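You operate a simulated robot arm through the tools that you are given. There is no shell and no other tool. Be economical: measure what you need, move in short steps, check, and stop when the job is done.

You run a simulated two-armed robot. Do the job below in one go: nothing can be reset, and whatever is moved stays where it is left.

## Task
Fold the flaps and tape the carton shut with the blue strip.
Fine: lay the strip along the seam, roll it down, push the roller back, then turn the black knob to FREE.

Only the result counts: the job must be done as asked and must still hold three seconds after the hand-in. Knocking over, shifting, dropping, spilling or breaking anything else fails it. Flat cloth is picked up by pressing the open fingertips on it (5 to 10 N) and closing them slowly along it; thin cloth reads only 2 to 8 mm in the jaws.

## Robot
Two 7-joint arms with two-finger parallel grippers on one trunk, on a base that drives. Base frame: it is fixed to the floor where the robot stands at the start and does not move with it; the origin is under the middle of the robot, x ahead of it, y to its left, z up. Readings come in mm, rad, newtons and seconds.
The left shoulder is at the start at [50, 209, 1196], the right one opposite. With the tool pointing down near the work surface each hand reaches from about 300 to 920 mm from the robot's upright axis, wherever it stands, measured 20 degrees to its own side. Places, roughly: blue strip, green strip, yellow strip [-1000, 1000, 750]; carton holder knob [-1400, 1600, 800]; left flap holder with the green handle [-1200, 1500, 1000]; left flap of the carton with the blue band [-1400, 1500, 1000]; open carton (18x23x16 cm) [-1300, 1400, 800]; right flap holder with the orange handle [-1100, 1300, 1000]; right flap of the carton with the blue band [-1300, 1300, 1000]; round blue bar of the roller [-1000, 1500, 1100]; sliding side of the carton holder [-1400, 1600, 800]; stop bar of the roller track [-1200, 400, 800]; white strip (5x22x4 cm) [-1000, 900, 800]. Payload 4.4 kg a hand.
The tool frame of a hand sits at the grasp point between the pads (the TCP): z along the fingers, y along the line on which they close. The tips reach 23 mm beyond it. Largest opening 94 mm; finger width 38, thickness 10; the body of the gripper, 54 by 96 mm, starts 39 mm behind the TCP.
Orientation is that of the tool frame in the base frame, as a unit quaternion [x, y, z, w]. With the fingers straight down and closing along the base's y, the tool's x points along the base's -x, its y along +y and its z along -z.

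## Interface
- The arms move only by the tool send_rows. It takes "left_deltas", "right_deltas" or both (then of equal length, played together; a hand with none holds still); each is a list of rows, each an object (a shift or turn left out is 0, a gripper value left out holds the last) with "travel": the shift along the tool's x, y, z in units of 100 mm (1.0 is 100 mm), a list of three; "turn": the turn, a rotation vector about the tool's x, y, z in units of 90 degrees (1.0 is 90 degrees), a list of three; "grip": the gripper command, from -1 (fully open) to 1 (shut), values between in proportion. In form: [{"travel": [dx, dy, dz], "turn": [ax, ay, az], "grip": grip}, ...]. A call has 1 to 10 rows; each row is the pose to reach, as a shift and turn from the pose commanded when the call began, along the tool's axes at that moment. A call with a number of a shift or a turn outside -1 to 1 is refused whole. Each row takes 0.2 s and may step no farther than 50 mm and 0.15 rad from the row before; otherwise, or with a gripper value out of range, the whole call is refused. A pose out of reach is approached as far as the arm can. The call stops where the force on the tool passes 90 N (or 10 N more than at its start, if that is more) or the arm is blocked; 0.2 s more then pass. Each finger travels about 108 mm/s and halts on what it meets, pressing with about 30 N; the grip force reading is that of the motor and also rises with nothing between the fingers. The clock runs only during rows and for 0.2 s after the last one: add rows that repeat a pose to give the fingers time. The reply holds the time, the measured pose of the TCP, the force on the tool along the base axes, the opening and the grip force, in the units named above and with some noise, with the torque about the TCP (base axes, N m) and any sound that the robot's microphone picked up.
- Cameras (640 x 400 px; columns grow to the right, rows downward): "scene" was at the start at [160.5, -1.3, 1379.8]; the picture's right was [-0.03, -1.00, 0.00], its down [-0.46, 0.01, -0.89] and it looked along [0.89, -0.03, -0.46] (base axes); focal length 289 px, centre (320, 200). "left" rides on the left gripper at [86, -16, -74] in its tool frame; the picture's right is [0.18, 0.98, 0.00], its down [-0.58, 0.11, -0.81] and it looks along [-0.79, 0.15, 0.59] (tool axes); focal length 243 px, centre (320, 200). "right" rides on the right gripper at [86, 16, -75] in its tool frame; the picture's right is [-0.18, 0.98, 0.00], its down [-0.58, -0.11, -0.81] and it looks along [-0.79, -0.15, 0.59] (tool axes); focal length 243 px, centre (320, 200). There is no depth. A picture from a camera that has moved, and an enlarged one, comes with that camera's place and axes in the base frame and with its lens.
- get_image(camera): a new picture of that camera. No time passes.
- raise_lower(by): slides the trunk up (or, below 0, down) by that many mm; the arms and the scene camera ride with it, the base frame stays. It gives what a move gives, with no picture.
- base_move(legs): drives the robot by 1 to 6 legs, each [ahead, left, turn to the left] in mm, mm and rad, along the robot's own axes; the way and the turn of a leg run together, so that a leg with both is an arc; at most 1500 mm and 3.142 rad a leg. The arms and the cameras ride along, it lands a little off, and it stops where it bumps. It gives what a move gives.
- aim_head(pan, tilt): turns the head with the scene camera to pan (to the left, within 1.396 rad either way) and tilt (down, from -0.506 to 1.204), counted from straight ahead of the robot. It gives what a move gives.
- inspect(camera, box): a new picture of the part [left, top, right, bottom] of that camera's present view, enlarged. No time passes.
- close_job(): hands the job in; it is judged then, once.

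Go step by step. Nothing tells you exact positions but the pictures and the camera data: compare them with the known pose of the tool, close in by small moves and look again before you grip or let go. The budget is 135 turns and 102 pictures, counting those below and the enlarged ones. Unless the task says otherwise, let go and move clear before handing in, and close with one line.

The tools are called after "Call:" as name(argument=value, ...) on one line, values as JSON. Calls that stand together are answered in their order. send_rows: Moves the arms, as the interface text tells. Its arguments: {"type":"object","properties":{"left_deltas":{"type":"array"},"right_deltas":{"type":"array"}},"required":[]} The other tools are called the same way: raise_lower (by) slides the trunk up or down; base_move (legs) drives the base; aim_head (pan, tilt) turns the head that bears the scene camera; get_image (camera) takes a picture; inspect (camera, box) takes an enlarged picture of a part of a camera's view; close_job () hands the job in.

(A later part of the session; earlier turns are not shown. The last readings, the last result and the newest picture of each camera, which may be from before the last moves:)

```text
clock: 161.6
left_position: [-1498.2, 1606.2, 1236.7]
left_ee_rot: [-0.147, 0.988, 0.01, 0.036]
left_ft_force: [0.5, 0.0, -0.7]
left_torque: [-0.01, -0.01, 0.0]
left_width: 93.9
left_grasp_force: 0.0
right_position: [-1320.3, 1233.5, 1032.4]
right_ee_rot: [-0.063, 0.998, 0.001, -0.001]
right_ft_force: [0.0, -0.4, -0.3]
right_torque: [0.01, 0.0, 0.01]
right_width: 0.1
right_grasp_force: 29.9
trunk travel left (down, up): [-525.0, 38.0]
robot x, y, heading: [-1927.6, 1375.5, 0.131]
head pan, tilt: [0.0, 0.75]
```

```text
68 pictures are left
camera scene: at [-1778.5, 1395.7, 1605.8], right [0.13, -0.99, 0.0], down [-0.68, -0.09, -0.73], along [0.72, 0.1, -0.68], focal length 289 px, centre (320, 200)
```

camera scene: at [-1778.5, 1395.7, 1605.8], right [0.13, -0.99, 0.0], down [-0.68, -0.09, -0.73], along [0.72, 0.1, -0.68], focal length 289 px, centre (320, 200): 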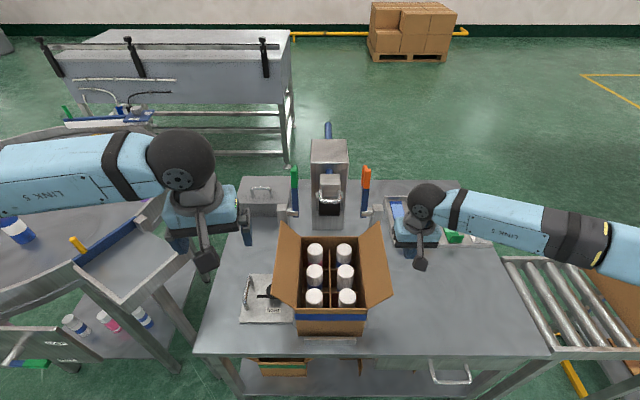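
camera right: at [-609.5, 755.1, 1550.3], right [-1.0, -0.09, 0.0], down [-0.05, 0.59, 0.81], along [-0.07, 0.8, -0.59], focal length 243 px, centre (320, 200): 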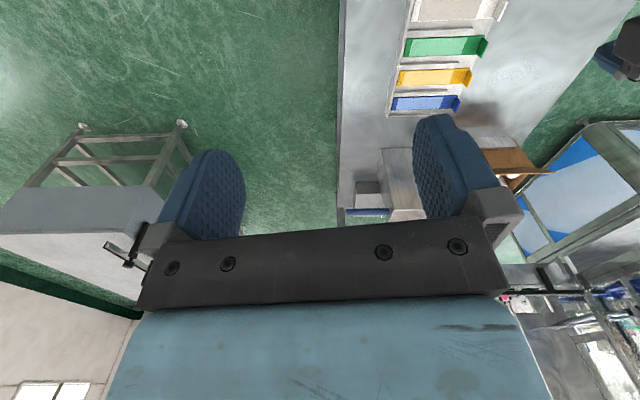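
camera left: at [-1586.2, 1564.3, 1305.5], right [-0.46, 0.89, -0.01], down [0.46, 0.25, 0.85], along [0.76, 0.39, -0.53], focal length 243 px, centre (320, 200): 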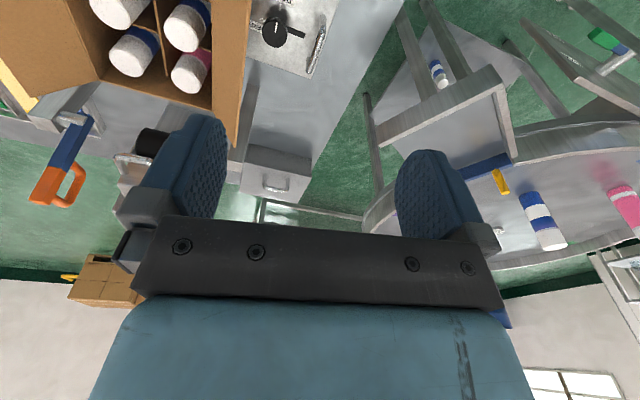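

Right hand is beside the flap. I lower it a bit and push the flap inward.

Call:
send_rows(right_deltas=[{"travel": [0, 0, 0.4]}, {"travel": [0, 0.1, 0.4]}, {"travel": [0, 0.22, 0.4]}, {"travel": [0, 0.34, 0.4]}, {"travel": [0, 0.46, 0.4]}, {"travel": [0, 0.58, 0.4]}, {"travel": [0, 0.7, 0.4]}, {"travel": [0, 0.8, 0.4]}, {"travel": [0, 0.9, 0.4]}, {"travel": [0, 1, 0.4]}])

Call:
inspect(camera="scene", box=[210, 160, 450, 340])

```text
clock: 163.8
left_position: [-1499.0, 1606.5, 1236.2]
left_ee_rot: [-0.146, 0.989, 0.01, 0.036]
left_ft_force: [-0.1, -0.7, 0.1]
left_torque: [0.0, -0.04, 0.05]
left_width: 94.0
left_grasp_force: 0.1
right_position: [-1335.0, 1331.4, 996.4]
right_ee_rot: [-0.062, 0.998, 0.001, -0.001]
right_ft_force: [-0.6, -1.0, 0.0]
right_torque: [-0.02, -0.01, 0.02]
right_width: 0.0
right_grasp_force: 30.1
trunk travel left (down, up): [-525.0, 38.0]
robot x, y, heading: [-1926.9, 1377.2, 0.129]
head pan, tilt: [0.0, 0.75]
```

```text
2.22 times, centred on (330, 250) of scene
camera zoom: at [-1778.8, 1396.1, 1605.8], right [0.13, -0.99, 0.0], down [-0.68, -0.09, -0.73], along [0.73, 0.1, -0.68], focal length 643 px, centre (298, 89)
```

zoom: 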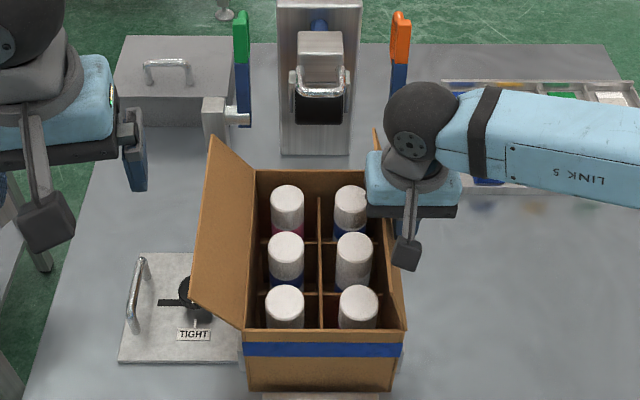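

The flap is upright now. I continue pushing it over and start lowering.

Call:
send_rows(right_deltas=[{"travel": [0, 0.12, 0]}, {"travel": [0, 0.24, 0]}, {"travel": [0, 0.36, 0.02]}, {"travel": [0, 0.46, 0.06]}, {"travel": [0, 0.54, 0.12]}, {"travel": [0, 0.58, 0.2]}, {"travel": [0, 0.6, 0.28]}])

Call:
inspect(camera="scene", box=[210, 160, 450, 340])

```text
clock: 165.4
left_position: [-1497.1, 1606.5, 1235.0]
left_ee_rot: [-0.147, 0.988, 0.009, 0.036]
left_ft_force: [0.5, -0.2, 0.4]
left_torque: [-0.01, -0.01, 0.01]
left_width: 93.9
left_grasp_force: 0.1
right_position: [-1340.7, 1391.1, 966.1]
right_ee_rot: [-0.06, 0.998, 0.001, -0.001]
right_ft_force: [-0.1, 0.7, -0.1]
right_torque: [0.01, -0.02, 0.03]
right_width: 0.1
right_grasp_force: 30.0
trunk travel left (down, up): [-525.0, 38.0]
robot x, y, heading: [-1932.4, 1375.7, 0.128]
head pan, tilt: [0.0, 0.75]
```

```text
2.22 times, centred on (330, 250) of scene
camera zoom: at [-1778.7, 1395.8, 1605.8], right [0.13, -0.99, 0.0], down [-0.68, -0.09, -0.73], along [0.72, 0.1, -0.68], focal length 643 px, centre (298, 89)
```

zoom: 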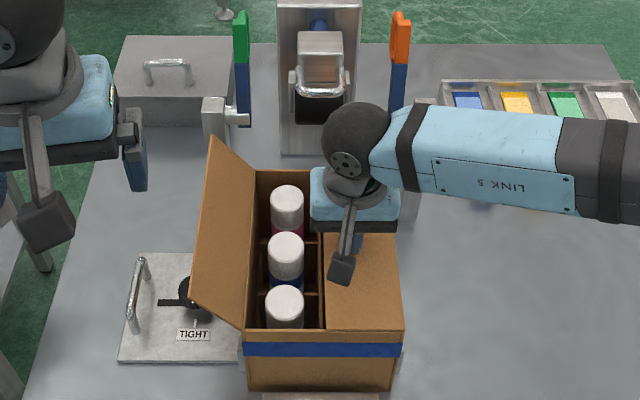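

The right flap is down. I lift the hand slightly to see if the flap stays.

Call:
send_rows(right_deltas=[{"travel": [0, 0, -0.3]}, {"travel": [0, 0, -0.6]}, {"travel": [0, 0, -0.6]}, {"travel": [0, 0, -0.6]}, {"travel": [0, 0, -0.6]}])

Call:
inspect(camera="scene", box=[210, 160, 450, 340])

```text
clock: 166.6
left_position: [-1497.8, 1605.9, 1236.5]
left_ee_rot: [-0.147, 0.988, 0.01, 0.036]
left_ft_force: [-0.1, 0.1, 0.1]
left_torque: [-0.02, 0.0, -0.03]
left_width: 94.0
left_grasp_force: 0.1
right_position: [-1341.7, 1389.5, 1028.3]
right_ee_rot: [-0.061, 0.998, 0.0, -0.001]
right_ft_force: [0.1, 0.1, 0.2]
right_torque: [0.02, 0.04, -0.02]
right_width: 0.1
right_grasp_force: 30.1
trunk travel left (down, up): [-525.0, 38.0]
robot x, y, heading: [-1927.4, 1375.6, 0.13]
head pan, tilt: [0.0, 0.75]
```

```text
2.22 times, centred on (330, 250) of scene
camera zoom: at [-1778.9, 1395.6, 1605.8], right [0.13, -0.99, 0.0], down [-0.68, -0.09, -0.73], along [0.73, 0.1, -0.68], focal length 643 px, centre (298, 89)
```

zoom: 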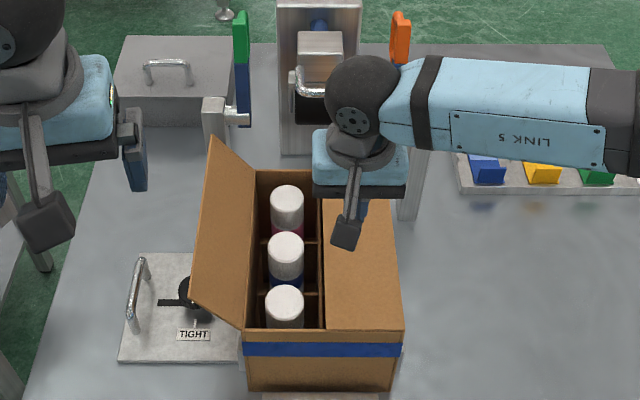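

The flap stays folded. Now the left hand: straighten it, bring it beside the left flap with closed fingers; the right hand retreats upward.

Call:
send_rows(left_deltas=[{"turn": [0.002, 0.016, 0.037], "grip": 1}, {"turn": [0.004, 0.032, 0.074], "grip": 1}, {"turn": [0.006, 0.047, 0.11], "grip": 1}], right_deltas=[{"travel": [0, -0.4, -0.3]}, {"travel": [0, -0.7, -0.6]}, {"travel": [0, -1, -0.9]}])

Call:
send_rows(left_deltas=[{"travel": [-0.33, 0, 0.33]}, {"travel": [-0.66, 0, 0.66]}, {"travel": [-1, -0.05, 1]}])

Call:
send_rows(left_deltas=[{"travel": [-0.1, 0, 0.4]}, {"travel": [-0.2, 0, 0.7]}, {"travel": [-0.26, 0, 1]}])

Call:
send_rows(left_deltas=[{"travel": [0, 0, 0.2]}, {"travel": [0, 0, 0.4]}])

Call:
inspect(camera="scene", box=[170, 160, 410, 340])

```text
clock: 167.4
left_position: [-1498.3, 1606.6, 1236.7]
left_ee_rot: [-0.061, 0.998, 0.004, -0.001]
left_ft_force: [0.0, -0.7, 0.2]
left_torque: [-0.01, 0.01, -0.03]
left_width: 0.0
left_grasp_force: 29.5
right_position: [-1329.1, 1288.8, 1117.9]
right_ee_rot: [-0.062, 0.998, 0.0, -0.001]
right_ft_force: [-0.1, 0.1, -0.1]
right_torque: [0.02, 0.02, -0.04]
right_width: 0.1
right_grasp_force: 30.0
trunk travel left (down, up): [-525.0, 38.0]
robot x, y, heading: [-1928.4, 1373.1, 0.133]
head pan, tilt: [0.0, 0.75]
```

```text
clock: 168.2
left_position: [-1393.5, 1616.1, 1132.9]
left_ee_rot: [-0.061, 0.998, 0.003, -0.002]
left_ft_force: [-0.1, -0.1, 0.4]
left_torque: [0.04, 0.07, 0.01]
left_width: 0.1
left_grasp_force: 30.0
right_position: [-1328.4, 1292.3, 1115.7]
right_ee_rot: [-0.061, 0.998, 0.001, -0.002]
right_ft_force: [-0.3, -0.8, -0.2]
right_torque: [0.01, 0.03, -0.02]
right_width: 0.0
right_grasp_force: 30.0
trunk travel left (down, up): [-525.0, 38.0]
robot x, y, heading: [-1930.6, 1377.6, 0.13]
head pan, tilt: [0.0, 0.75]
```

```text
clock: 169.0
left_position: [-1373.0, 1618.3, 1034.9]
left_ee_rot: [-0.062, 0.998, 0.004, 0.0]
left_ft_force: [-0.3, -0.1, 0.9]
left_torque: [0.0, 0.01, -0.02]
left_width: 0.0
left_grasp_force: 29.9
right_position: [-1328.7, 1290.2, 1117.2]
right_ee_rot: [-0.061, 0.998, 0.001, -0.001]
right_ft_force: [-0.1, 0.1, -0.6]
right_torque: [0.02, -0.03, 0.02]
right_width: 0.2
right_grasp_force: 30.3
trunk travel left (down, up): [-525.0, 38.0]
robot x, y, heading: [-1928.2, 1374.8, 0.123]
head pan, tilt: [0.0, 0.75]
```

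```text
clock: 169.6
left_position: [-1372.7, 1619.4, 994.8]
left_ee_rot: [-0.061, 0.998, 0.004, 0.0]
left_ft_force: [0.3, 0.3, 0.2]
left_torque: [0.02, -0.01, 0.0]
left_width: 0.1
left_grasp_force: 30.0
right_position: [-1329.1, 1291.1, 1116.4]
right_ee_rot: [-0.061, 0.998, 0.001, -0.002]
right_ft_force: [0.4, 0.2, -0.4]
right_torque: [0.0, 0.03, -0.01]
right_width: 0.0
right_grasp_force: 30.1
trunk travel left (down, up): [-525.0, 38.0]
robot x, y, heading: [-1924.4, 1377.6, 0.135]
head pan, tilt: [0.0, 0.75]
```

```text
2.22 times, centred on (290, 250) of scene
camera zoom: at [-1778.5, 1395.6, 1605.8], right [0.13, -0.99, 0.0], down [-0.68, -0.09, -0.73], along [0.72, 0.1, -0.68], focal length 643 px, centre (387, 89)
```

zoom: 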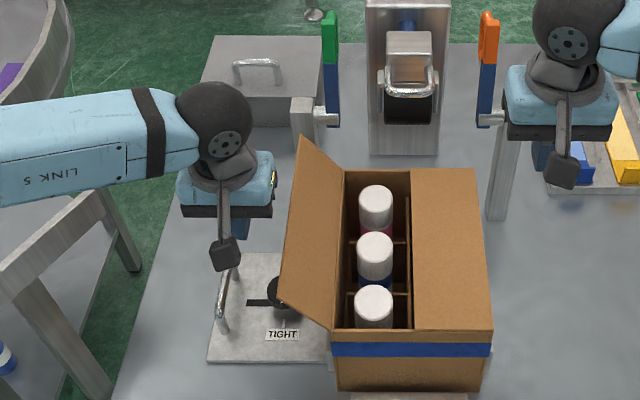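

The right flap lies flat. Now I fold the left flap the same way.

Call:
send_rows(left_deltas=[{"travel": [0, -0.1, 0]}, {"travel": [0, -0.2, 0]}, {"travel": [0, -0.3, 0]}, {"travel": [0, -0.4, 0]}, {"travel": [0, -0.5, 0]}, {"travel": [0, -0.6, 0]}, {"travel": [0, -0.7, 0]}, {"travel": [0, -0.8, 0]}, {"travel": [0, -0.9, 0]}, {"travel": [0, -1, 0]}])

Call:
send_rows(left_deltas=[{"travel": [0, -0.12, 0]}, {"travel": [0, -0.24, 0]}, {"travel": [0, -0.36, 0.02]}, {"travel": [0, -0.46, 0.06]}, {"travel": [0, -0.56, 0.12]}, {"travel": [0, -0.62, 0.2]}, {"travel": [0, -0.65, 0.29]}])

Call:
inspect(camera="scene", box=[190, 160, 430, 340])

```text
clock: 171.8
left_position: [-1360.8, 1518.2, 996.1]
left_ee_rot: [-0.062, 0.998, 0.003, 0.0]
left_ft_force: [0.3, -0.3, -0.7]
left_torque: [0.01, -0.02, 0.01]
left_width: 0.0
left_grasp_force: 30.2
right_position: [-1328.0, 1291.1, 1116.9]
right_ee_rot: [-0.061, 0.998, 0.0, 0.0]
right_ft_force: [-0.7, -1.1, 0.6]
right_torque: [0.01, 0.0, -0.01]
right_width: 0.3
right_grasp_force: 29.6
trunk travel left (down, up): [-525.0, 38.0]
robot x, y, heading: [-1931.9, 1375.9, 0.13]
head pan, tilt: [0.0, 0.75]
```

```text
clock: 173.4
left_position: [-1352.7, 1454.3, 965.7]
left_ee_rot: [-0.062, 0.998, 0.002, 0.001]
left_ft_force: [1.1, -0.3, 1.7]
left_torque: [0.01, 0.0, 0.02]
left_width: 0.0
left_grasp_force: 31.0
right_position: [-1328.6, 1291.4, 1117.1]
right_ee_rot: [-0.061, 0.998, 0.0, -0.002]
right_ft_force: [0.8, 0.0, -0.3]
right_torque: [0.0, -0.02, -0.01]
right_width: 0.0
right_grasp_force: 29.9
trunk travel left (down, up): [-525.0, 38.0]
robot x, y, heading: [-1928.6, 1373.5, 0.13]
head pan, tilt: [0.0, 0.75]
```

```text
2.22 times, centred on (310, 250) of scene
camera zoom: at [-1779.5, 1395.8, 1605.9], right [0.13, -0.99, 0.0], down [-0.68, -0.09, -0.73], along [0.73, 0.1, -0.68], focal length 643 px, centre (342, 89)
```

zoom: 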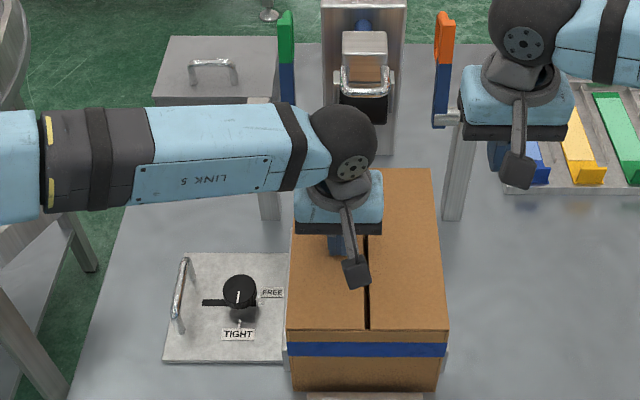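

Both flaps are folded. I retract the left hand and check that the flaps stay.

Call:
send_rows(left_deltas=[{"travel": [0, 0, -0.3]}, {"travel": [0, 0, -0.6]}, {"travel": [0, 0.4, -0.9]}, {"travel": [0, 0.8, -1]}, {"travel": [0, 1, -1]}])

Call:
send_rows(left_deltas=[{"travel": [0.3, 0.4, 0]}, {"travel": [0.6, 0.7, 0]}, {"travel": [0.9, 1, 0]}], right_deltas=[{"travel": [0, -0.33, -0.2]}, {"travel": [0, -0.66, -0.4]}, {"travel": [0, -1, -0.6]}])

Call:
inspect(camera="scene", box=[210, 150, 450, 330])

```text
clock: 174.6
left_position: [-1363.7, 1555.7, 1064.6]
left_ee_rot: [-0.062, 0.998, 0.003, 0.0]
left_ft_force: [0.5, -0.2, -0.1]
left_torque: [0.01, 0.01, 0.0]
left_width: 0.1
left_grasp_force: 30.1
right_position: [-1329.0, 1290.4, 1117.4]
right_ee_rot: [-0.061, 0.998, 0.001, -0.001]
right_ft_force: [0.0, 0.2, 0.3]
right_torque: [0.0, 0.03, 0.03]
right_width: 0.0
right_grasp_force: 29.9
trunk travel left (down, up): [-525.0, 38.0]
robot x, y, heading: [-1928.0, 1372.7, 0.131]
head pan, tilt: [0.0, 0.75]
```

```text
clock: 175.4
left_position: [-1467.5, 1644.1, 1066.4]
left_ee_rot: [-0.061, 0.998, 0.003, 0.0]
left_ft_force: [-1.0, -1.1, 0.2]
left_torque: [0.01, 0.01, 0.0]
left_width: 0.0
left_grasp_force: 29.7
right_position: [-1318.1, 1191.1, 1180.6]
right_ee_rot: [-0.062, 0.998, 0.001, -0.002]
right_ft_force: [-0.2, -0.3, 0.2]
right_torque: [-0.02, -0.02, -0.02]
right_width: 0.1
right_grasp_force: 30.3
trunk travel left (down, up): [-525.0, 38.0]
robot x, y, heading: [-1924.3, 1373.3, 0.131]
head pan, tilt: [0.0, 0.75]
```

```text
2.22 times, centred on (330, 240) of scene
camera zoom: at [-1780.9, 1395.2, 1606.0], right [0.13, -0.99, 0.0], down [-0.68, -0.09, -0.73], along [0.73, 0.1, -0.68], focal length 643 px, centre (298, 111)
```

zoom: 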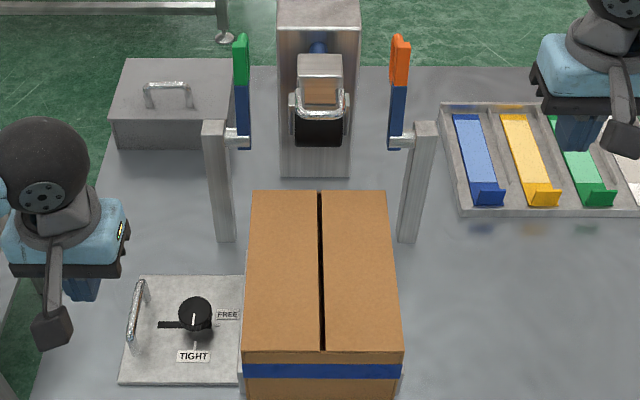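

Flaps hold by themselves, so the levers can stay. Now the blue strip: I'll turn the right hand 90° so that it can grip the upright tab, moving towards it above the bench.

Call:
send_rows(right_deltas=[{"travel": [-0.1, -0.05, 0], "turn": [0, 0, 0.095], "grip": -1}, {"travel": [-0.2, -0.1, 0], "turn": [0, 0, 0.19], "grip": -1}, {"travel": [-0.3, -0.15, 0], "turn": [0, 0, 0.285]}, {"travel": [-0.4, -0.2, 0], "turn": [0, 0, 0.38]}, {"travel": [-0.5, -0.25, 0], "turn": [0, 0, 0.475]}, {"travel": [-0.6, -0.3, 0], "turn": [0, 0, 0.57]}, {"travel": [-0.7, -0.35, 0], "turn": [0, 0, 0.665]}, {"travel": [-0.8, -0.4, 0], "turn": [0, 0, 0.76]}, {"travel": [-0.9, -0.45, 0], "turn": [0, 0, 0.855]}, {"travel": [-1, -0.5, 0], "turn": [0, 0, 0.95]}])

Call:
get_image(camera="right")

Call:
get_image(camera="scene")

```text
clock: 177.6
left_position: [-1465.5, 1643.0, 1065.5]
left_ee_rot: [-0.061, 0.998, 0.004, 0.0]
left_ft_force: [0.3, -0.3, 0.3]
left_torque: [0.05, 0.01, 0.04]
left_width: 0.0
left_grasp_force: 29.8
right_position: [-1210.0, 1154.8, 1176.0]
right_ee_rot: [0.632, 0.775, 0.0, -0.002]
right_ft_force: [0.1, -0.5, 0.1]
right_torque: [0.0, -0.04, 0.0]
right_width: 93.9
right_grasp_force: 0.1
trunk travel left (down, up): [-525.0, 38.0]
robot x, y, heading: [-1931.1, 1376.2, 0.133]
head pan, tilt: [0.0, 0.75]
```

```text
61 pictures are left
camera right: at [-1211.9, 1243.0, 1249.5], right [1.0, 0.01, 0.0], down [0.01, -0.59, 0.81], along [0.01, -0.81, -0.59], focal length 243 px, centre (320, 200)
```

right: 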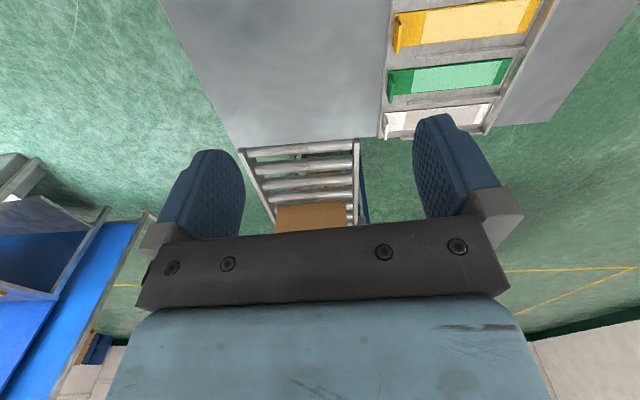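

```text
60 pictures are left
camera scene: at [-1778.5, 1395.7, 1605.7], right [0.13, -0.99, 0.0], down [-0.68, -0.09, -0.73], along [0.72, 0.1, -0.68], focal length 289 px, centre (320, 200)
```

scene: 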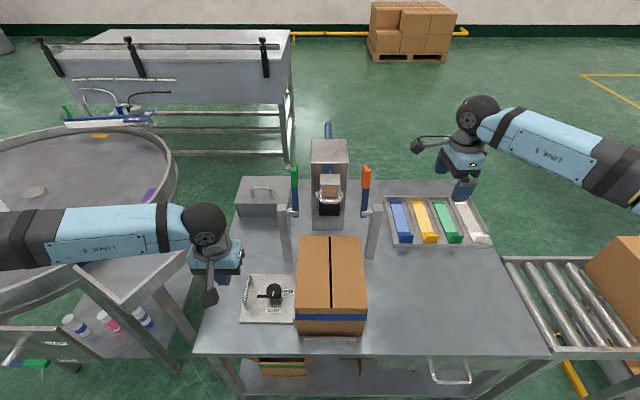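

The tab is at about (-1106, 1184, 826). I move the right hand above it and lower partway.

Call:
send_rows(right_deltas=[{"travel": [0.05, 0.15, 0.3], "turn": [0, 0, 0.015]}, {"travel": [0.1, 0.35, 0.65], "turn": [0, 0, 0.03]}, {"travel": [0.15, 0.5, 1], "turn": [0, 0, 0.046]}])

Call:
send_rows(right_deltas=[{"travel": [0, 0.25, 0.35]}, {"travel": [0, 0.5, 0.8]}])

Call:
get_image(camera="right")

Call:
inspect(camera="scene", box=[340, 120, 520, 255])

```text
clock: 178.4
left_position: [-1465.4, 1643.3, 1063.5]
left_ee_rot: [-0.061, 0.998, 0.003, -0.001]
left_ft_force: [-0.5, 0.4, -1.3]
left_torque: [-0.01, 0.02, -0.01]
left_width: 0.0
left_grasp_force: 30.1
right_position: [-1163.7, 1179.6, 1076.3]
right_ee_rot: [0.66, 0.751, -0.001, -0.002]
right_ft_force: [0.1, -0.2, -1.0]
right_torque: [0.02, 0.04, -0.04]
right_width: 93.7
right_grasp_force: 0.1
trunk travel left (down, up): [-525.0, 38.0]
robot x, y, heading: [-1928.3, 1375.7, 0.133]
head pan, tilt: [0.0, 0.75]
```

```text
refused: row 2 steps farther than a row can; nothing moved
```

```text
59 pictures are left
camera right: at [-1159.4, 1267.4, 1150.2], right [1.0, -0.06, 0.0], down [-0.03, -0.59, 0.81], along [-0.05, -0.8, -0.59], focal length 243 px, centre (320, 200)
```

right: 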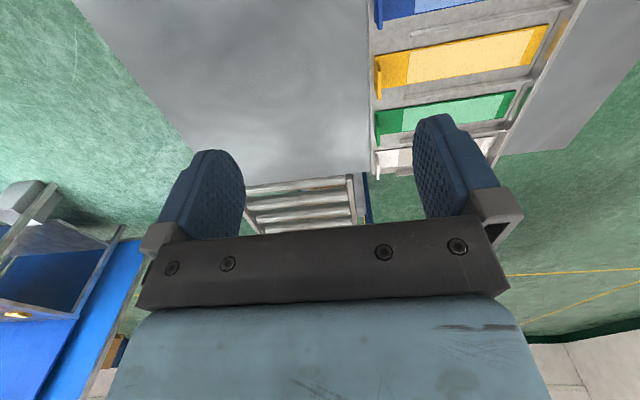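

```text
2.96 times, centred on (430, 188) of scene
camera zoom: at [-1777.9, 1396.0, 1605.7], right [0.13, -0.99, 0.0], down [-0.68, -0.09, -0.73], along [0.72, 0.1, -0.68], focal length 857 px, centre (-6, 237)
```

zoom: 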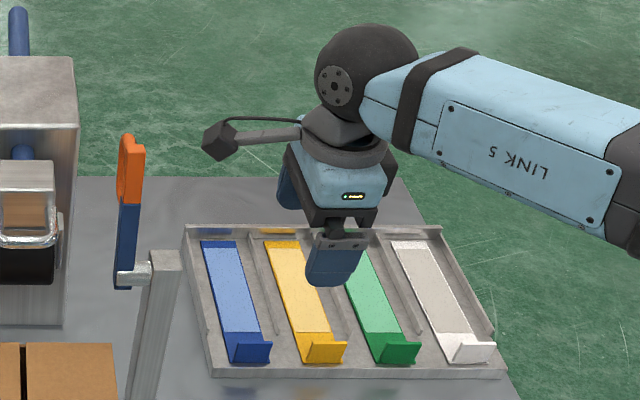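

Call:
send_rows(right_deltas=[{"travel": [0, 0.3, 0.3]}, {"travel": [0, 0.59, 0.6]}, {"travel": [0, 0.59, 1]}])

Call:
send_rows(right_deltas=[{"travel": [0, 0, 0.4]}, {"travel": [0, 0, 0.8]}])

Call:
inspect(camera="scene", box=[370, 160, 490, 250])

Call:
get_image(camera="right")

```text
clock: 179.2
left_position: [-1466.7, 1642.7, 1065.1]
left_ee_rot: [-0.06, 0.998, 0.003, 0.0]
left_ft_force: [0.3, -0.4, 0.0]
left_torque: [0.0, 0.02, 0.04]
left_width: 0.0
left_grasp_force: 30.1
right_position: [-1108.1, 1186.2, 975.9]
right_ee_rot: [0.66, 0.751, 0.0, 0.0]
right_ft_force: [0.6, 0.5, -0.5]
right_torque: [0.0, 0.01, -0.01]
right_width: 93.9
right_grasp_force: 0.1
trunk travel left (down, up): [-525.0, 38.0]
robot x, y, heading: [-1928.4, 1376.0, 0.131]
head pan, tilt: [0.0, 0.75]
```

```text
clock: 179.8
left_position: [-1466.8, 1642.8, 1065.1]
left_ee_rot: [-0.062, 0.998, 0.004, -0.001]
left_ft_force: [0.1, -0.6, -0.1]
left_torque: [0.02, -0.01, -0.01]
left_width: 0.1
left_grasp_force: 30.5
right_position: [-1113.3, 1187.4, 917.3]
right_ee_rot: [0.66, 0.751, 0.001, -0.001]
right_ft_force: [-0.4, 0.2, 0.2]
right_torque: [-0.04, 0.03, 0.05]
right_width: 94.0
right_grasp_force: 0.1
right hand out of reach, approached as far as the arm can: row 2
trunk travel left (down, up): [-525.0, 38.0]
robot x, y, heading: [-1932.9, 1375.6, 0.131]
head pan, tilt: [0.0, 0.75]
```

```text
4.44 times, centred on (430, 205) of scene
camera zoom: at [-1779.3, 1395.7, 1605.9], right [0.13, -0.99, 0.0], down [-0.68, -0.09, -0.73], along [0.73, 0.1, -0.68], focal length 1286 px, centre (-169, 178)
```

zoom: 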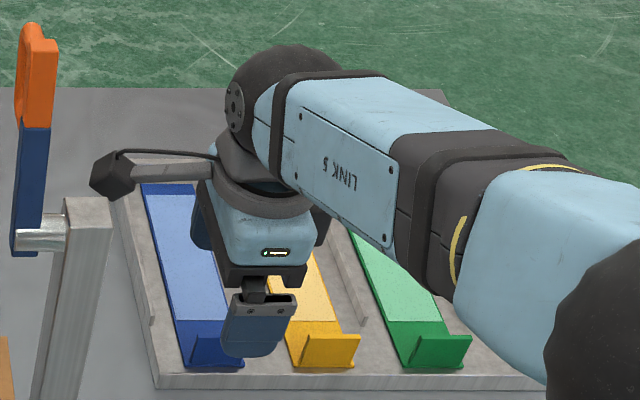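

```text
56 pictures are left
camera right: at [-1110.5, 1275.1, 991.4], right [1.0, -0.06, 0.0], down [-0.03, -0.59, 0.81], along [-0.05, -0.8, -0.59], focal length 243 px, centre (320, 200)
```

right: 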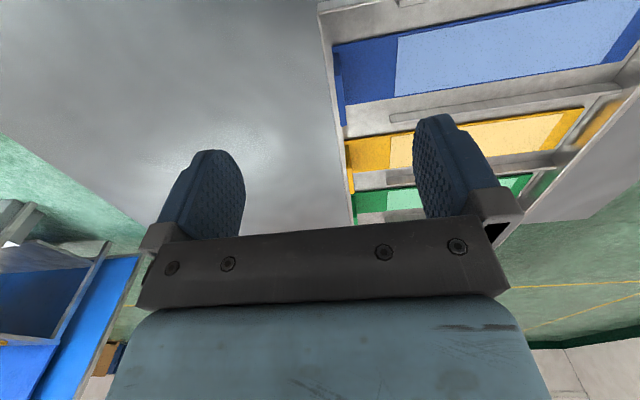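

The arm is at its reach limit in height; I lower the trunk 60 mm, then correct position.

Call:
raise_lower(by=-60)

Call:
send_rows(right_deltas=[{"travel": [0, 0, 0]}, {"travel": [0, 0, 0]}])

Call:
get_image(camera="right")

```text
clock: 180.8
left_position: [-1465.8, 1644.3, 1004.6]
left_ee_rot: [-0.062, 0.998, 0.003, 0.0]
left_ft_force: [-0.2, 0.3, 0.0]
left_torque: [0.01, 0.02, -0.02]
left_width: 0.2
left_grasp_force: 30.2
right_position: [-1115.0, 1186.9, 856.5]
right_ee_rot: [0.66, 0.751, 0.0, -0.002]
right_ft_force: [0.1, 0.7, 0.3]
right_torque: [0.04, 0.01, -0.02]
right_width: 93.8
right_grasp_force: 0.1
trunk travel left (down, up): [-465.0, 98.0]
robot x, y, heading: [-1929.9, 1376.5, 0.127]
head pan, tilt: [0.0, 0.75]
```

```text
clock: 181.4
left_position: [-1465.9, 1643.3, 1004.2]
left_ee_rot: [-0.061, 0.998, 0.003, 0.0]
left_ft_force: [0.0, 0.9, -1.0]
left_torque: [-0.03, -0.02, -0.02]
left_width: 0.0
left_grasp_force: 29.7
right_position: [-1113.5, 1188.0, 855.9]
right_ee_rot: [0.66, 0.751, 0.0, -0.002]
right_ft_force: [0.0, -0.9, 0.3]
right_torque: [0.0, -0.01, 0.04]
right_width: 94.0
right_grasp_force: 0.0
trunk travel left (down, up): [-465.0, 98.0]
robot x, y, heading: [-1923.8, 1373.4, 0.123]
head pan, tilt: [0.0, 0.75]
```

```text
55 pictures are left
camera right: at [-1110.4, 1274.8, 931.3], right [1.0, -0.06, 0.0], down [-0.03, -0.59, 0.81], along [-0.05, -0.8, -0.59], focal length 243 px, centre (320, 200)
```

right: 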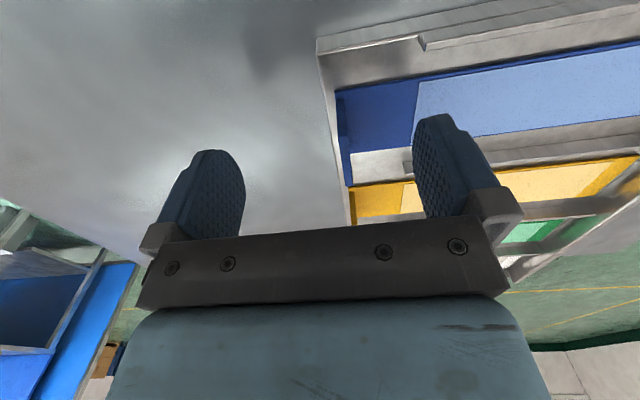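

Call:
send_rows(right_deltas=[{"travel": [0, 0.1, 0]}, {"travel": [0, 0.1, 0]}])

Call:
raise_lower(by=-30)

Call:
inspect(camera="scene", box=[370, 160, 490, 250])

Call:
get_image(camera="right")

```text
clock: 182.0
left_position: [-1466.5, 1642.9, 1004.4]
left_ee_rot: [-0.06, 0.998, 0.003, 0.0]
left_ft_force: [-0.5, -0.5, 0.8]
left_torque: [0.03, -0.01, 0.0]
left_width: 0.3
left_grasp_force: 29.9
right_position: [-1114.3, 1186.4, 856.2]
right_ee_rot: [0.66, 0.751, -0.001, -0.001]
right_ft_force: [0.6, -0.6, -0.5]
right_torque: [0.02, -0.01, 0.03]
right_width: 94.0
right_grasp_force: 0.0
right hand out of reach, approached as far as the arm can: row 1, 2
trunk travel left (down, up): [-465.0, 98.0]
robot x, y, heading: [-1928.7, 1373.9, 0.136]
head pan, tilt: [0.0, 0.75]
```

```text
clock: 182.7
left_position: [-1466.0, 1643.3, 974.2]
left_ee_rot: [-0.063, 0.998, 0.003, 0.0]
left_ft_force: [0.0, -0.2, 0.2]
left_torque: [-0.02, -0.01, 0.01]
left_width: 0.0
left_grasp_force: 29.8
right_position: [-1115.3, 1186.3, 828.3]
right_ee_rot: [0.66, 0.751, 0.0, -0.002]
right_ft_force: [0.0, 0.8, 0.3]
right_torque: [0.03, -0.01, -0.01]
right_width: 94.0
right_grasp_force: 0.0
trunk travel left (down, up): [-435.0, 128.0]
robot x, y, heading: [-1927.4, 1373.9, 0.127]
head pan, tilt: [0.0, 0.75]
```

```text
4.44 times, centred on (430, 205) of scene
camera zoom: at [-1779.5, 1395.5, 1515.8], right [0.13, -0.99, 0.0], down [-0.68, -0.09, -0.73], along [0.73, 0.1, -0.68], focal length 1286 px, centre (-169, 178)
```

zoom: 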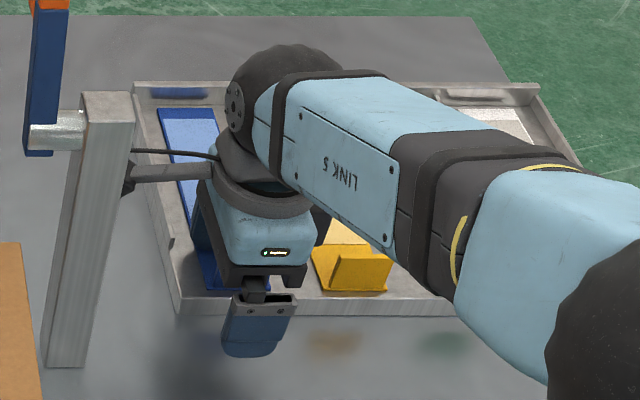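

```text
53 pictures are left
camera right: at [-1110.6, 1274.8, 901.6], right [1.0, -0.06, 0.0], down [-0.03, -0.59, 0.81], along [-0.05, -0.8, -0.59], focal length 243 px, centre (320, 200)
```

right: 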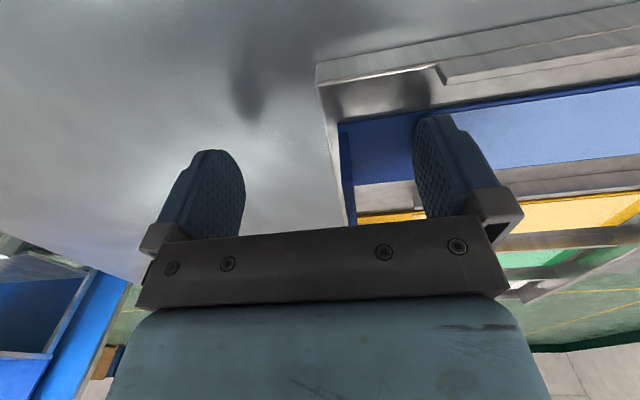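

The tab is between the fingers but about 10 mm off-centre; I try to shift the hand +e1.

Call:
send_rows(right_deltas=[{"travel": [0, 0.05, 0]}, {"travel": [0, 0.11, 0]}, {"travel": [0, 0.11, 0]}])

```text
clock: 183.5
left_position: [-1464.9, 1644.3, 973.9]
left_ee_rot: [-0.061, 0.998, 0.004, 0.0]
left_ft_force: [-0.6, 0.2, -0.5]
left_torque: [0.0, -0.02, 0.0]
left_width: 0.0
left_grasp_force: 30.1
right_position: [-1113.6, 1187.0, 826.4]
right_ee_rot: [0.66, 0.751, 0.0, -0.002]
right_ft_force: [-0.1, 0.9, 0.1]
right_torque: [0.0, -0.03, 0.02]
right_width: 94.0
right_grasp_force: 0.1
right hand out of reach, approached as far as the arm can: row 1, 2, 3
trunk travel left (down, up): [-435.0, 128.0]
robot x, y, heading: [-1928.8, 1374.2, 0.13]
head pan, tilt: [0.0, 0.75]
```

Call:
base_move(legs=[[12, 0, 0]])

Call:
get_image(camera="right")

```text
clock: 184.3
left_position: [-1454.7, 1645.4, 974.8]
left_ee_rot: [-0.062, 0.998, 0.003, 0.0]
left_ft_force: [-0.7, -0.1, 0.1]
left_torque: [-0.03, 0.01, -0.02]
left_width: 0.0
left_grasp_force: 30.1
right_position: [-1103.6, 1188.7, 827.9]
right_ee_rot: [0.66, 0.751, 0.0, -0.001]
right_ft_force: [1.2, -0.4, 0.0]
right_torque: [-0.01, 0.0, -0.01]
right_width: 93.9
right_grasp_force: 0.1
trunk travel left (down, up): [-435.0, 128.0]
robot x, y, heading: [-1917.4, 1378.1, 0.136]
head pan, tilt: [0.0, 0.75]
```

```text
52 pictures are left
camera right: at [-1099.4, 1276.3, 901.3], right [1.0, -0.06, 0.0], down [-0.03, -0.59, 0.81], along [-0.05, -0.8, -0.59], focal length 243 px, centre (320, 200)
```

right: 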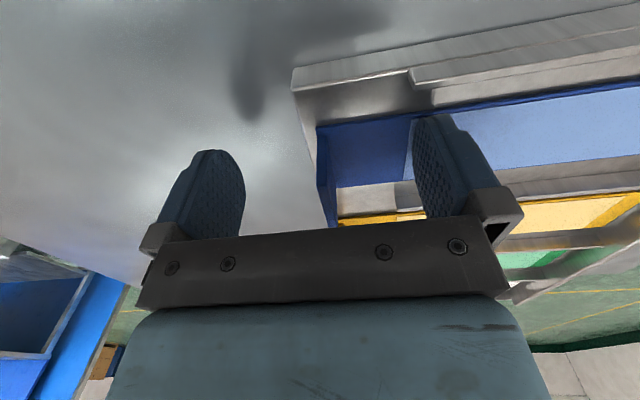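

The tab is centred between the pads now; closing slowly.

Call:
send_rows(right_deltas=[{"grip": -0.6}, {"grip": -0.2}, {"grip": 0.2}, {"grip": 0.5}, {"grip": 0.7}, {"grip": 0.85}, {"grip": 1}, {"grip": 1}, {"grip": 1}])

Call:
get_image(camera="right")

```text
clock: 186.3
left_position: [-1454.8, 1645.2, 973.5]
left_ee_rot: [-0.061, 0.998, 0.004, 0.0]
left_ft_force: [0.2, -0.9, 0.2]
left_torque: [0.01, 0.02, 0.0]
left_width: 0.0
left_grasp_force: 29.7
right_position: [-1103.5, 1189.0, 828.0]
right_ee_rot: [0.66, 0.751, 0.0, -0.002]
right_ft_force: [-0.6, 0.1, 1.5]
right_torque: [0.02, -0.08, -0.01]
right_width: 3.7
right_grasp_force: 29.5
trunk travel left (down, up): [-435.0, 128.0]
robot x, y, heading: [-1918.1, 1372.5, 0.129]
head pan, tilt: [0.0, 0.75]
```

```text
51 pictures are left
camera right: at [-1099.1, 1276.4, 901.0], right [1.0, -0.06, 0.0], down [-0.03, -0.59, 0.81], along [-0.05, -0.8, -0.59], focal length 243 px, centre (320, 200)
```

right: 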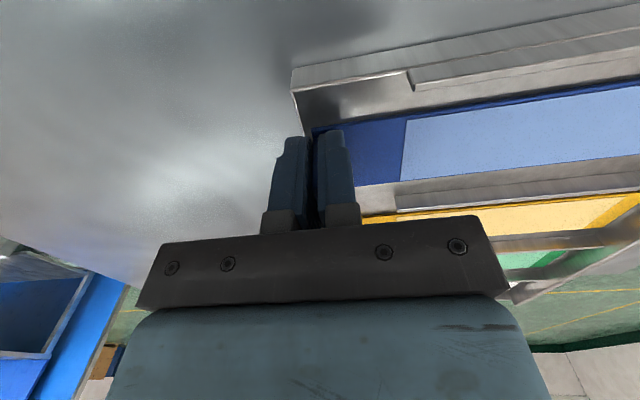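

Gripped (3.7 mm). I lift the strip with the trunk and check that it comes along.

Call:
raise_lower(by=60)

Call:
send_rows(right_deltas=[{"travel": [0, 0, -0.2]}, {"travel": [0, 0, -0.4]}, {"travel": [0, 0, -0.6]}, {"travel": [0, 0, -0.8]}, {"travel": [0, 0, -1]}])

Call:
get_image(camera="scene")

```text
clock: 187.3
left_position: [-1454.4, 1644.7, 1034.2]
left_ee_rot: [-0.062, 0.998, 0.003, 0.0]
left_ft_force: [-0.8, 0.3, -0.4]
left_torque: [-0.01, 0.01, -0.02]
left_width: 0.1
left_grasp_force: 30.1
right_position: [-1103.4, 1188.9, 886.6]
right_ee_rot: [0.66, 0.751, -0.001, -0.002]
right_ft_force: [0.0, -1.0, -0.2]
right_torque: [0.0, 0.01, -0.03]
right_width: 4.1
right_grasp_force: 29.7
trunk travel left (down, up): [-495.0, 68.0]
robot x, y, heading: [-1922.7, 1377.6, 0.126]
head pan, tilt: [0.0, 0.75]
```

```text
clock: 188.5
left_position: [-1456.0, 1645.7, 1035.0]
left_ee_rot: [-0.062, 0.998, 0.003, 0.0]
left_ft_force: [0.2, 0.6, 0.0]
left_torque: [0.02, 0.0, 0.01]
left_width: 0.1
left_grasp_force: 30.0
right_position: [-1104.1, 1187.0, 988.3]
right_ee_rot: [0.66, 0.752, -0.001, -0.001]
right_ft_force: [-0.7, 0.0, -0.7]
right_torque: [-0.02, 0.01, 0.02]
right_width: 3.8
right_grasp_force: 30.0
trunk travel left (down, up): [-495.0, 68.0]
robot x, y, heading: [-1919.8, 1374.7, 0.129]
head pan, tilt: [0.0, 0.75]
```

```text
50 pictures are left
camera scene: at [-1767.8, 1397.6, 1575.8], right [0.13, -0.99, 0.0], down [-0.68, -0.09, -0.73], along [0.73, 0.1, -0.68], focal length 289 px, centre (320, 200)
```

scene: 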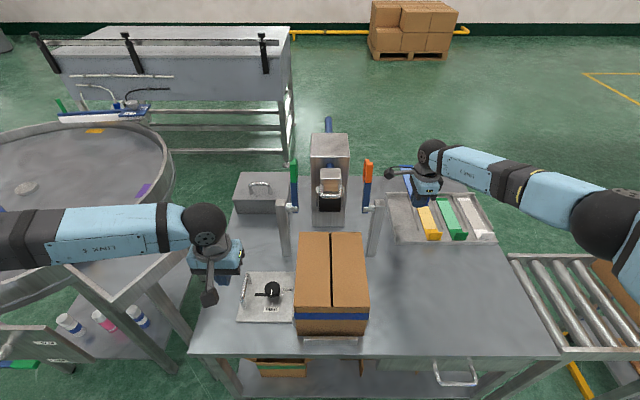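

The strip is held firmly. I carry it back along -e1, clear of the levers, at z≈1040.

Call:
send_rows(right_deltas=[{"travel": [0, -0.25, -0.15]}, {"travel": [0, -0.5, -0.3]}, {"travel": [0, -0.75, -0.4]}, {"travel": [0, -1, -0.5]}])

Call:
send_rows(right_deltas=[{"travel": [0, -0.25, 0]}, {"travel": [0, -0.5, 0]}, {"travel": [0, -0.75, 0]}, {"travel": [0, -1, 0]}])

Call:
send_rows(right_deltas=[{"travel": [0, -0.25, 0]}, {"travel": [0, -0.5, 0]}, {"travel": [0, -0.75, 0]}, {"travel": [0, -1, 0]}])

Call:
send_rows(right_deltas=[{"travel": [0.25, -0.1, 0]}, {"travel": [0.5, -0.2, 0]}, {"travel": [0.75, -0.3, 0]}, {"travel": [1, -0.4, 0]}])

Call:
send_rows(right_deltas=[{"travel": [0.25, 0, 0]}, {"travel": [0.5, 0, 0]}, {"travel": [0.75, 0, 0]}, {"travel": [1, 0, 0]}])

Call:
get_image(camera="scene")

```text
clock: 189.5
left_position: [-1455.7, 1645.0, 1033.7]
left_ee_rot: [-0.062, 0.998, 0.003, -0.001]
left_ft_force: [-0.2, -0.8, -1.4]
left_torque: [0.0, 0.01, 0.02]
left_width: 0.0
left_grasp_force: 30.4
right_position: [-1205.1, 1172.8, 1037.4]
right_ee_rot: [0.66, 0.751, 0.0, -0.001]
right_ft_force: [0.1, -0.6, -0.4]
right_torque: [-0.03, 0.0, 0.03]
right_width: 3.7
right_grasp_force: 29.8
trunk travel left (down, up): [-495.0, 68.0]
robot x, y, heading: [-1918.6, 1378.3, 0.127]
head pan, tilt: [0.0, 0.75]
```

```text
clock: 190.5
left_position: [-1456.6, 1644.8, 1035.6]
left_ee_rot: [-0.062, 0.998, 0.004, 0.0]
left_ft_force: [0.5, 0.3, 0.5]
left_torque: [0.02, 0.01, 0.0]
left_width: 0.0
left_grasp_force: 30.1
right_position: [-1303.6, 1161.1, 1039.8]
right_ee_rot: [0.661, 0.751, -0.001, -0.002]
right_ft_force: [0.5, 0.7, -0.1]
right_torque: [0.0, 0.01, -0.01]
right_width: 3.8
right_grasp_force: 29.7
trunk travel left (down, up): [-495.0, 68.0]
robot x, y, heading: [-1920.1, 1373.3, 0.134]
head pan, tilt: [0.0, 0.75]
```

```text
clock: 191.5
left_position: [-1455.5, 1645.4, 1033.9]
left_ee_rot: [-0.062, 0.998, 0.005, 0.0]
left_ft_force: [-0.3, -0.5, 1.0]
left_torque: [0.0, -0.05, -0.01]
left_width: 0.0
left_grasp_force: 29.9
right_position: [-1403.8, 1148.6, 1038.6]
right_ee_rot: [0.66, 0.751, 0.0, -0.001]
right_ft_force: [-0.5, 0.4, 0.1]
right_torque: [0.01, 0.04, 0.0]
right_width: 3.8
right_grasp_force: 29.8
trunk travel left (down, up): [-495.0, 68.0]
robot x, y, heading: [-1919.0, 1373.2, 0.128]
head pan, tilt: [0.0, 0.75]
```

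```text
clock: 192.5
left_position: [-1455.1, 1645.8, 1034.4]
left_ee_rot: [-0.061, 0.998, 0.002, 0.0]
left_ft_force: [-0.6, 0.6, 0.1]
left_torque: [-0.01, 0.0, -0.02]
left_width: 0.1
left_grasp_force: 30.2
right_position: [-1454.4, 1243.1, 1036.9]
right_ee_rot: [0.66, 0.751, -0.001, -0.001]
right_ft_force: [0.1, 0.7, 0.2]
right_torque: [-0.01, 0.04, 0.0]
right_width: 3.9
right_grasp_force: 29.7
trunk travel left (down, up): [-495.0, 68.0]
robot x, y, heading: [-1921.5, 1378.0, 0.128]
head pan, tilt: [0.0, 0.75]
```

```text
clock: 193.5
left_position: [-1455.7, 1645.6, 1033.2]
left_ee_rot: [-0.063, 0.998, 0.002, 0.0]
left_ft_force: [0.9, 0.7, -0.3]
left_torque: [0.01, 0.0, 0.01]
left_width: 0.0
left_grasp_force: 30.2
right_position: [-1465.5, 1343.8, 1038.9]
right_ee_rot: [0.66, 0.751, -0.002, -0.001]
right_ft_force: [-0.4, 0.7, 0.4]
right_torque: [-0.01, 0.01, 0.0]
right_width: 4.0
right_grasp_force: 29.6
trunk travel left (down, up): [-495.0, 68.0]
robot x, y, heading: [-1920.3, 1375.9, 0.13]
head pan, tilt: [0.0, 0.75]
```

```text
49 pictures are left
camera scene: at [-1767.1, 1398.8, 1575.7], right [0.13, -0.99, 0.0], down [-0.68, -0.09, -0.73], along [0.72, 0.09, -0.68], focal length 289 px, centre (320, 200)
```

scene: 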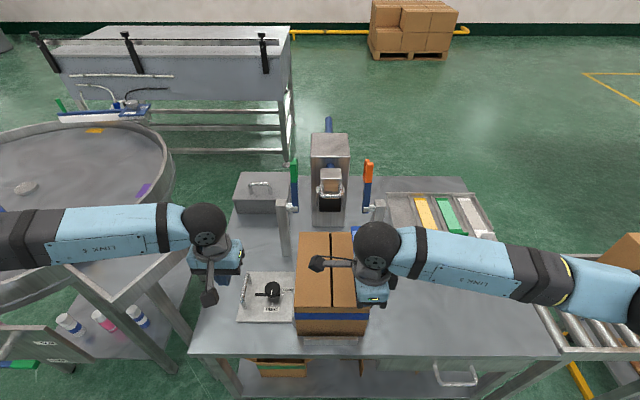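

Call:
send_rows(right_deltas=[{"travel": [0.32, 0, 0]}, {"travel": [0.63, 0, 0]}, {"travel": [0.63, 0.2, 0.2]}, {"travel": [0.63, 0.4, 0.4]}])

Call:
inspect(camera="scene", box=[230, 130, 430, 350])

Call:
get_image(camera="right")

```text
clock: 194.5
left_position: [-1454.3, 1646.2, 1032.8]
left_ee_rot: [-0.062, 0.998, 0.002, -0.002]
left_ft_force: [0.7, -1.0, -0.4]
left_torque: [0.02, -0.05, -0.02]
left_width: 0.0
left_grasp_force: 30.3
right_position: [-1435.2, 1410.8, 997.7]
right_ee_rot: [0.66, 0.751, -0.001, -0.001]
right_ft_force: [0.3, -0.5, -0.4]
right_torque: [-0.01, 0.0, -0.02]
right_width: 3.8
right_grasp_force: 29.7
trunk travel left (down, up): [-495.0, 68.0]
robot x, y, heading: [-1917.5, 1376.5, 0.131]
head pan, tilt: [0.0, 0.75]
```

```text
1.82 times, centred on (330, 240) of scene
camera zoom: at [-1766.8, 1398.3, 1575.7], right [0.13, -0.99, 0.0], down [-0.68, -0.09, -0.73], along [0.72, 0.1, -0.68], focal length 526 px, centre (302, 127)
```

zoom: 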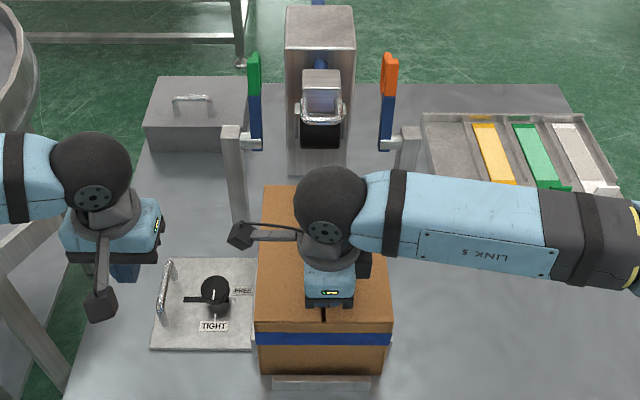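

```text
47 pictures are left
camera right: at [-1431.1, 1498.6, 1072.3], right [1.0, -0.06, 0.0], down [-0.03, -0.59, 0.81], along [-0.05, -0.8, -0.59], focal length 243 px, centre (320, 200)
```

right: 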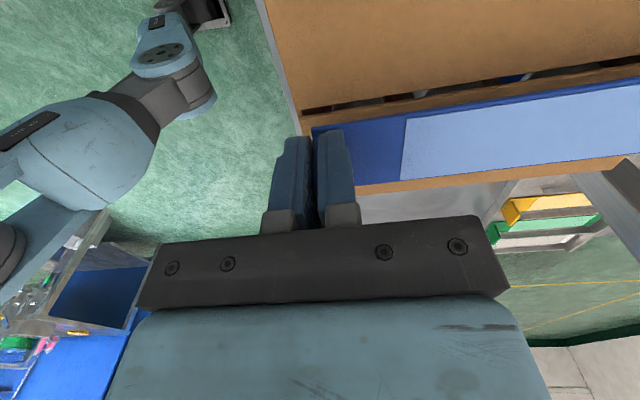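

The strip hangs parallel over the seam. I lower to about 10 mm above the flaps and check the alignment.

Call:
send_rows(right_deltas=[{"travel": [0, 0, 0.15]}, {"travel": [0, 0, 0.3]}])

Call:
inspect(camera="right", box=[240, 0, 640, 250])

Call:
inspect(camera="scene", box=[280, 220, 380, 320])

```text
clock: 195.1
left_position: [-1455.6, 1645.7, 1035.5]
left_ee_rot: [-0.062, 0.998, 0.003, 0.001]
left_ft_force: [-1.0, -0.4, -0.4]
left_torque: [0.01, 0.01, 0.03]
left_width: 0.2
left_grasp_force: 30.0
right_position: [-1434.5, 1410.7, 969.0]
right_ee_rot: [0.66, 0.751, 0.002, 0.0]
right_ft_force: [2.8, 0.3, 8.0]
right_torque: [-0.08, -0.06, 0.01]
right_width: 3.8
right_grasp_force: 29.9
trunk travel left (down, up): [-495.0, 68.0]
robot x, y, heading: [-1918.7, 1378.1, 0.133]
head pan, tilt: [0.0, 0.75]
```

```text
1.60 times, centred on (440, 125) of right
camera zoom: at [-1429.9, 1498.5, 1044.3], right [1.0, -0.06, 0.0], down [-0.03, -0.59, 0.81], along [-0.04, -0.8, -0.59], focal length 388 px, centre (128, 320)
```

zoom: 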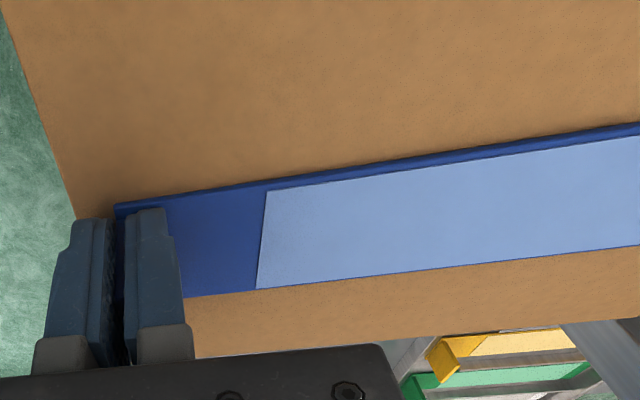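

```text
4.00 times, centred on (330, 270) of scene
camera zoom: at [-1769.2, 1396.8, 1576.3], right [0.13, -0.99, 0.0], down [-0.68, -0.09, -0.73], along [0.73, 0.1, -0.68], focal length 1157 px, centre (280, -80)
```

zoom: 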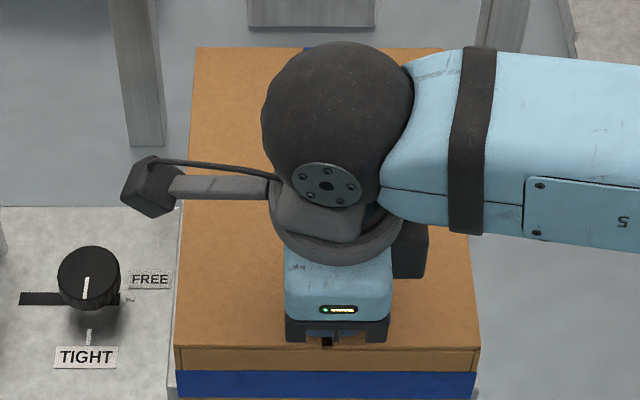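

Contact is made already (8 N), and the strip sits about 12 mm too far to -y and slightly too far forward. I lift a little, shift, and set it down again.

Call:
send_rows(right_deltas=[{"travel": [0, 0, -0.12]}, {"travel": [0.06, -0.03, -0.12]}, {"travel": [0.12, -0.06, -0.12]}])

Call:
inspect(camera="right", box=[240, 0, 640, 250])

Call:
inspect(camera="scene", box=[280, 220, 380, 320])

```text
clock: 195.9
left_position: [-1455.2, 1646.0, 1034.6]
left_ee_rot: [-0.062, 0.998, 0.004, 0.0]
left_ft_force: [-0.2, 0.8, -0.5]
left_torque: [-0.04, 0.03, 0.02]
left_width: 0.0
left_grasp_force: 29.9
right_position: [-1441.6, 1421.3, 980.9]
right_ee_rot: [0.66, 0.751, -0.001, -0.001]
right_ft_force: [-0.9, 0.9, 0.0]
right_torque: [0.01, 0.0, -0.01]
right_width: 4.2
right_grasp_force: 30.0
trunk travel left (down, up): [-495.0, 68.0]
robot x, y, heading: [-1920.3, 1373.7, 0.133]
head pan, tilt: [0.0, 0.75]
```

```text
1.60 times, centred on (440, 125) of right
camera zoom: at [-1437.1, 1509.7, 1054.9], right [1.0, -0.06, 0.0], down [-0.03, -0.59, 0.81], along [-0.05, -0.8, -0.59], focal length 388 px, centre (128, 320)
```

zoom: 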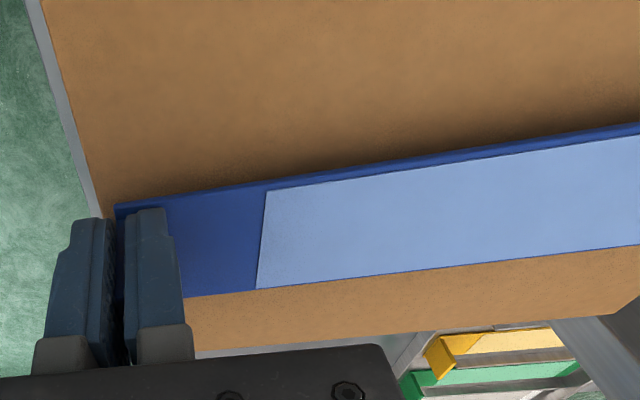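

```text
4.00 times, centred on (330, 270) of scene
camera zoom: at [-1767.2, 1397.5, 1575.7], right [0.13, -0.99, 0.0], down [-0.68, -0.09, -0.73], along [0.72, 0.1, -0.68], focal length 1157 px, centre (280, -80)
```

zoom: 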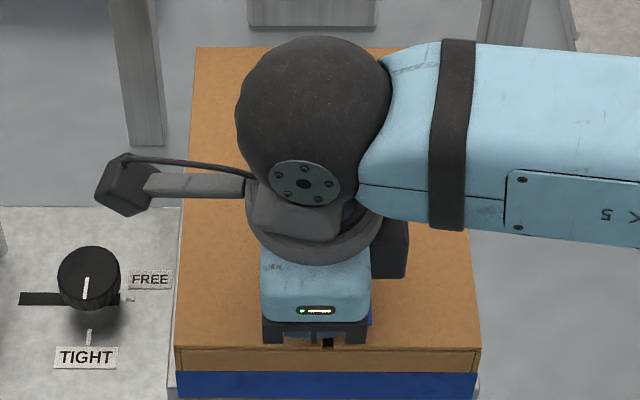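

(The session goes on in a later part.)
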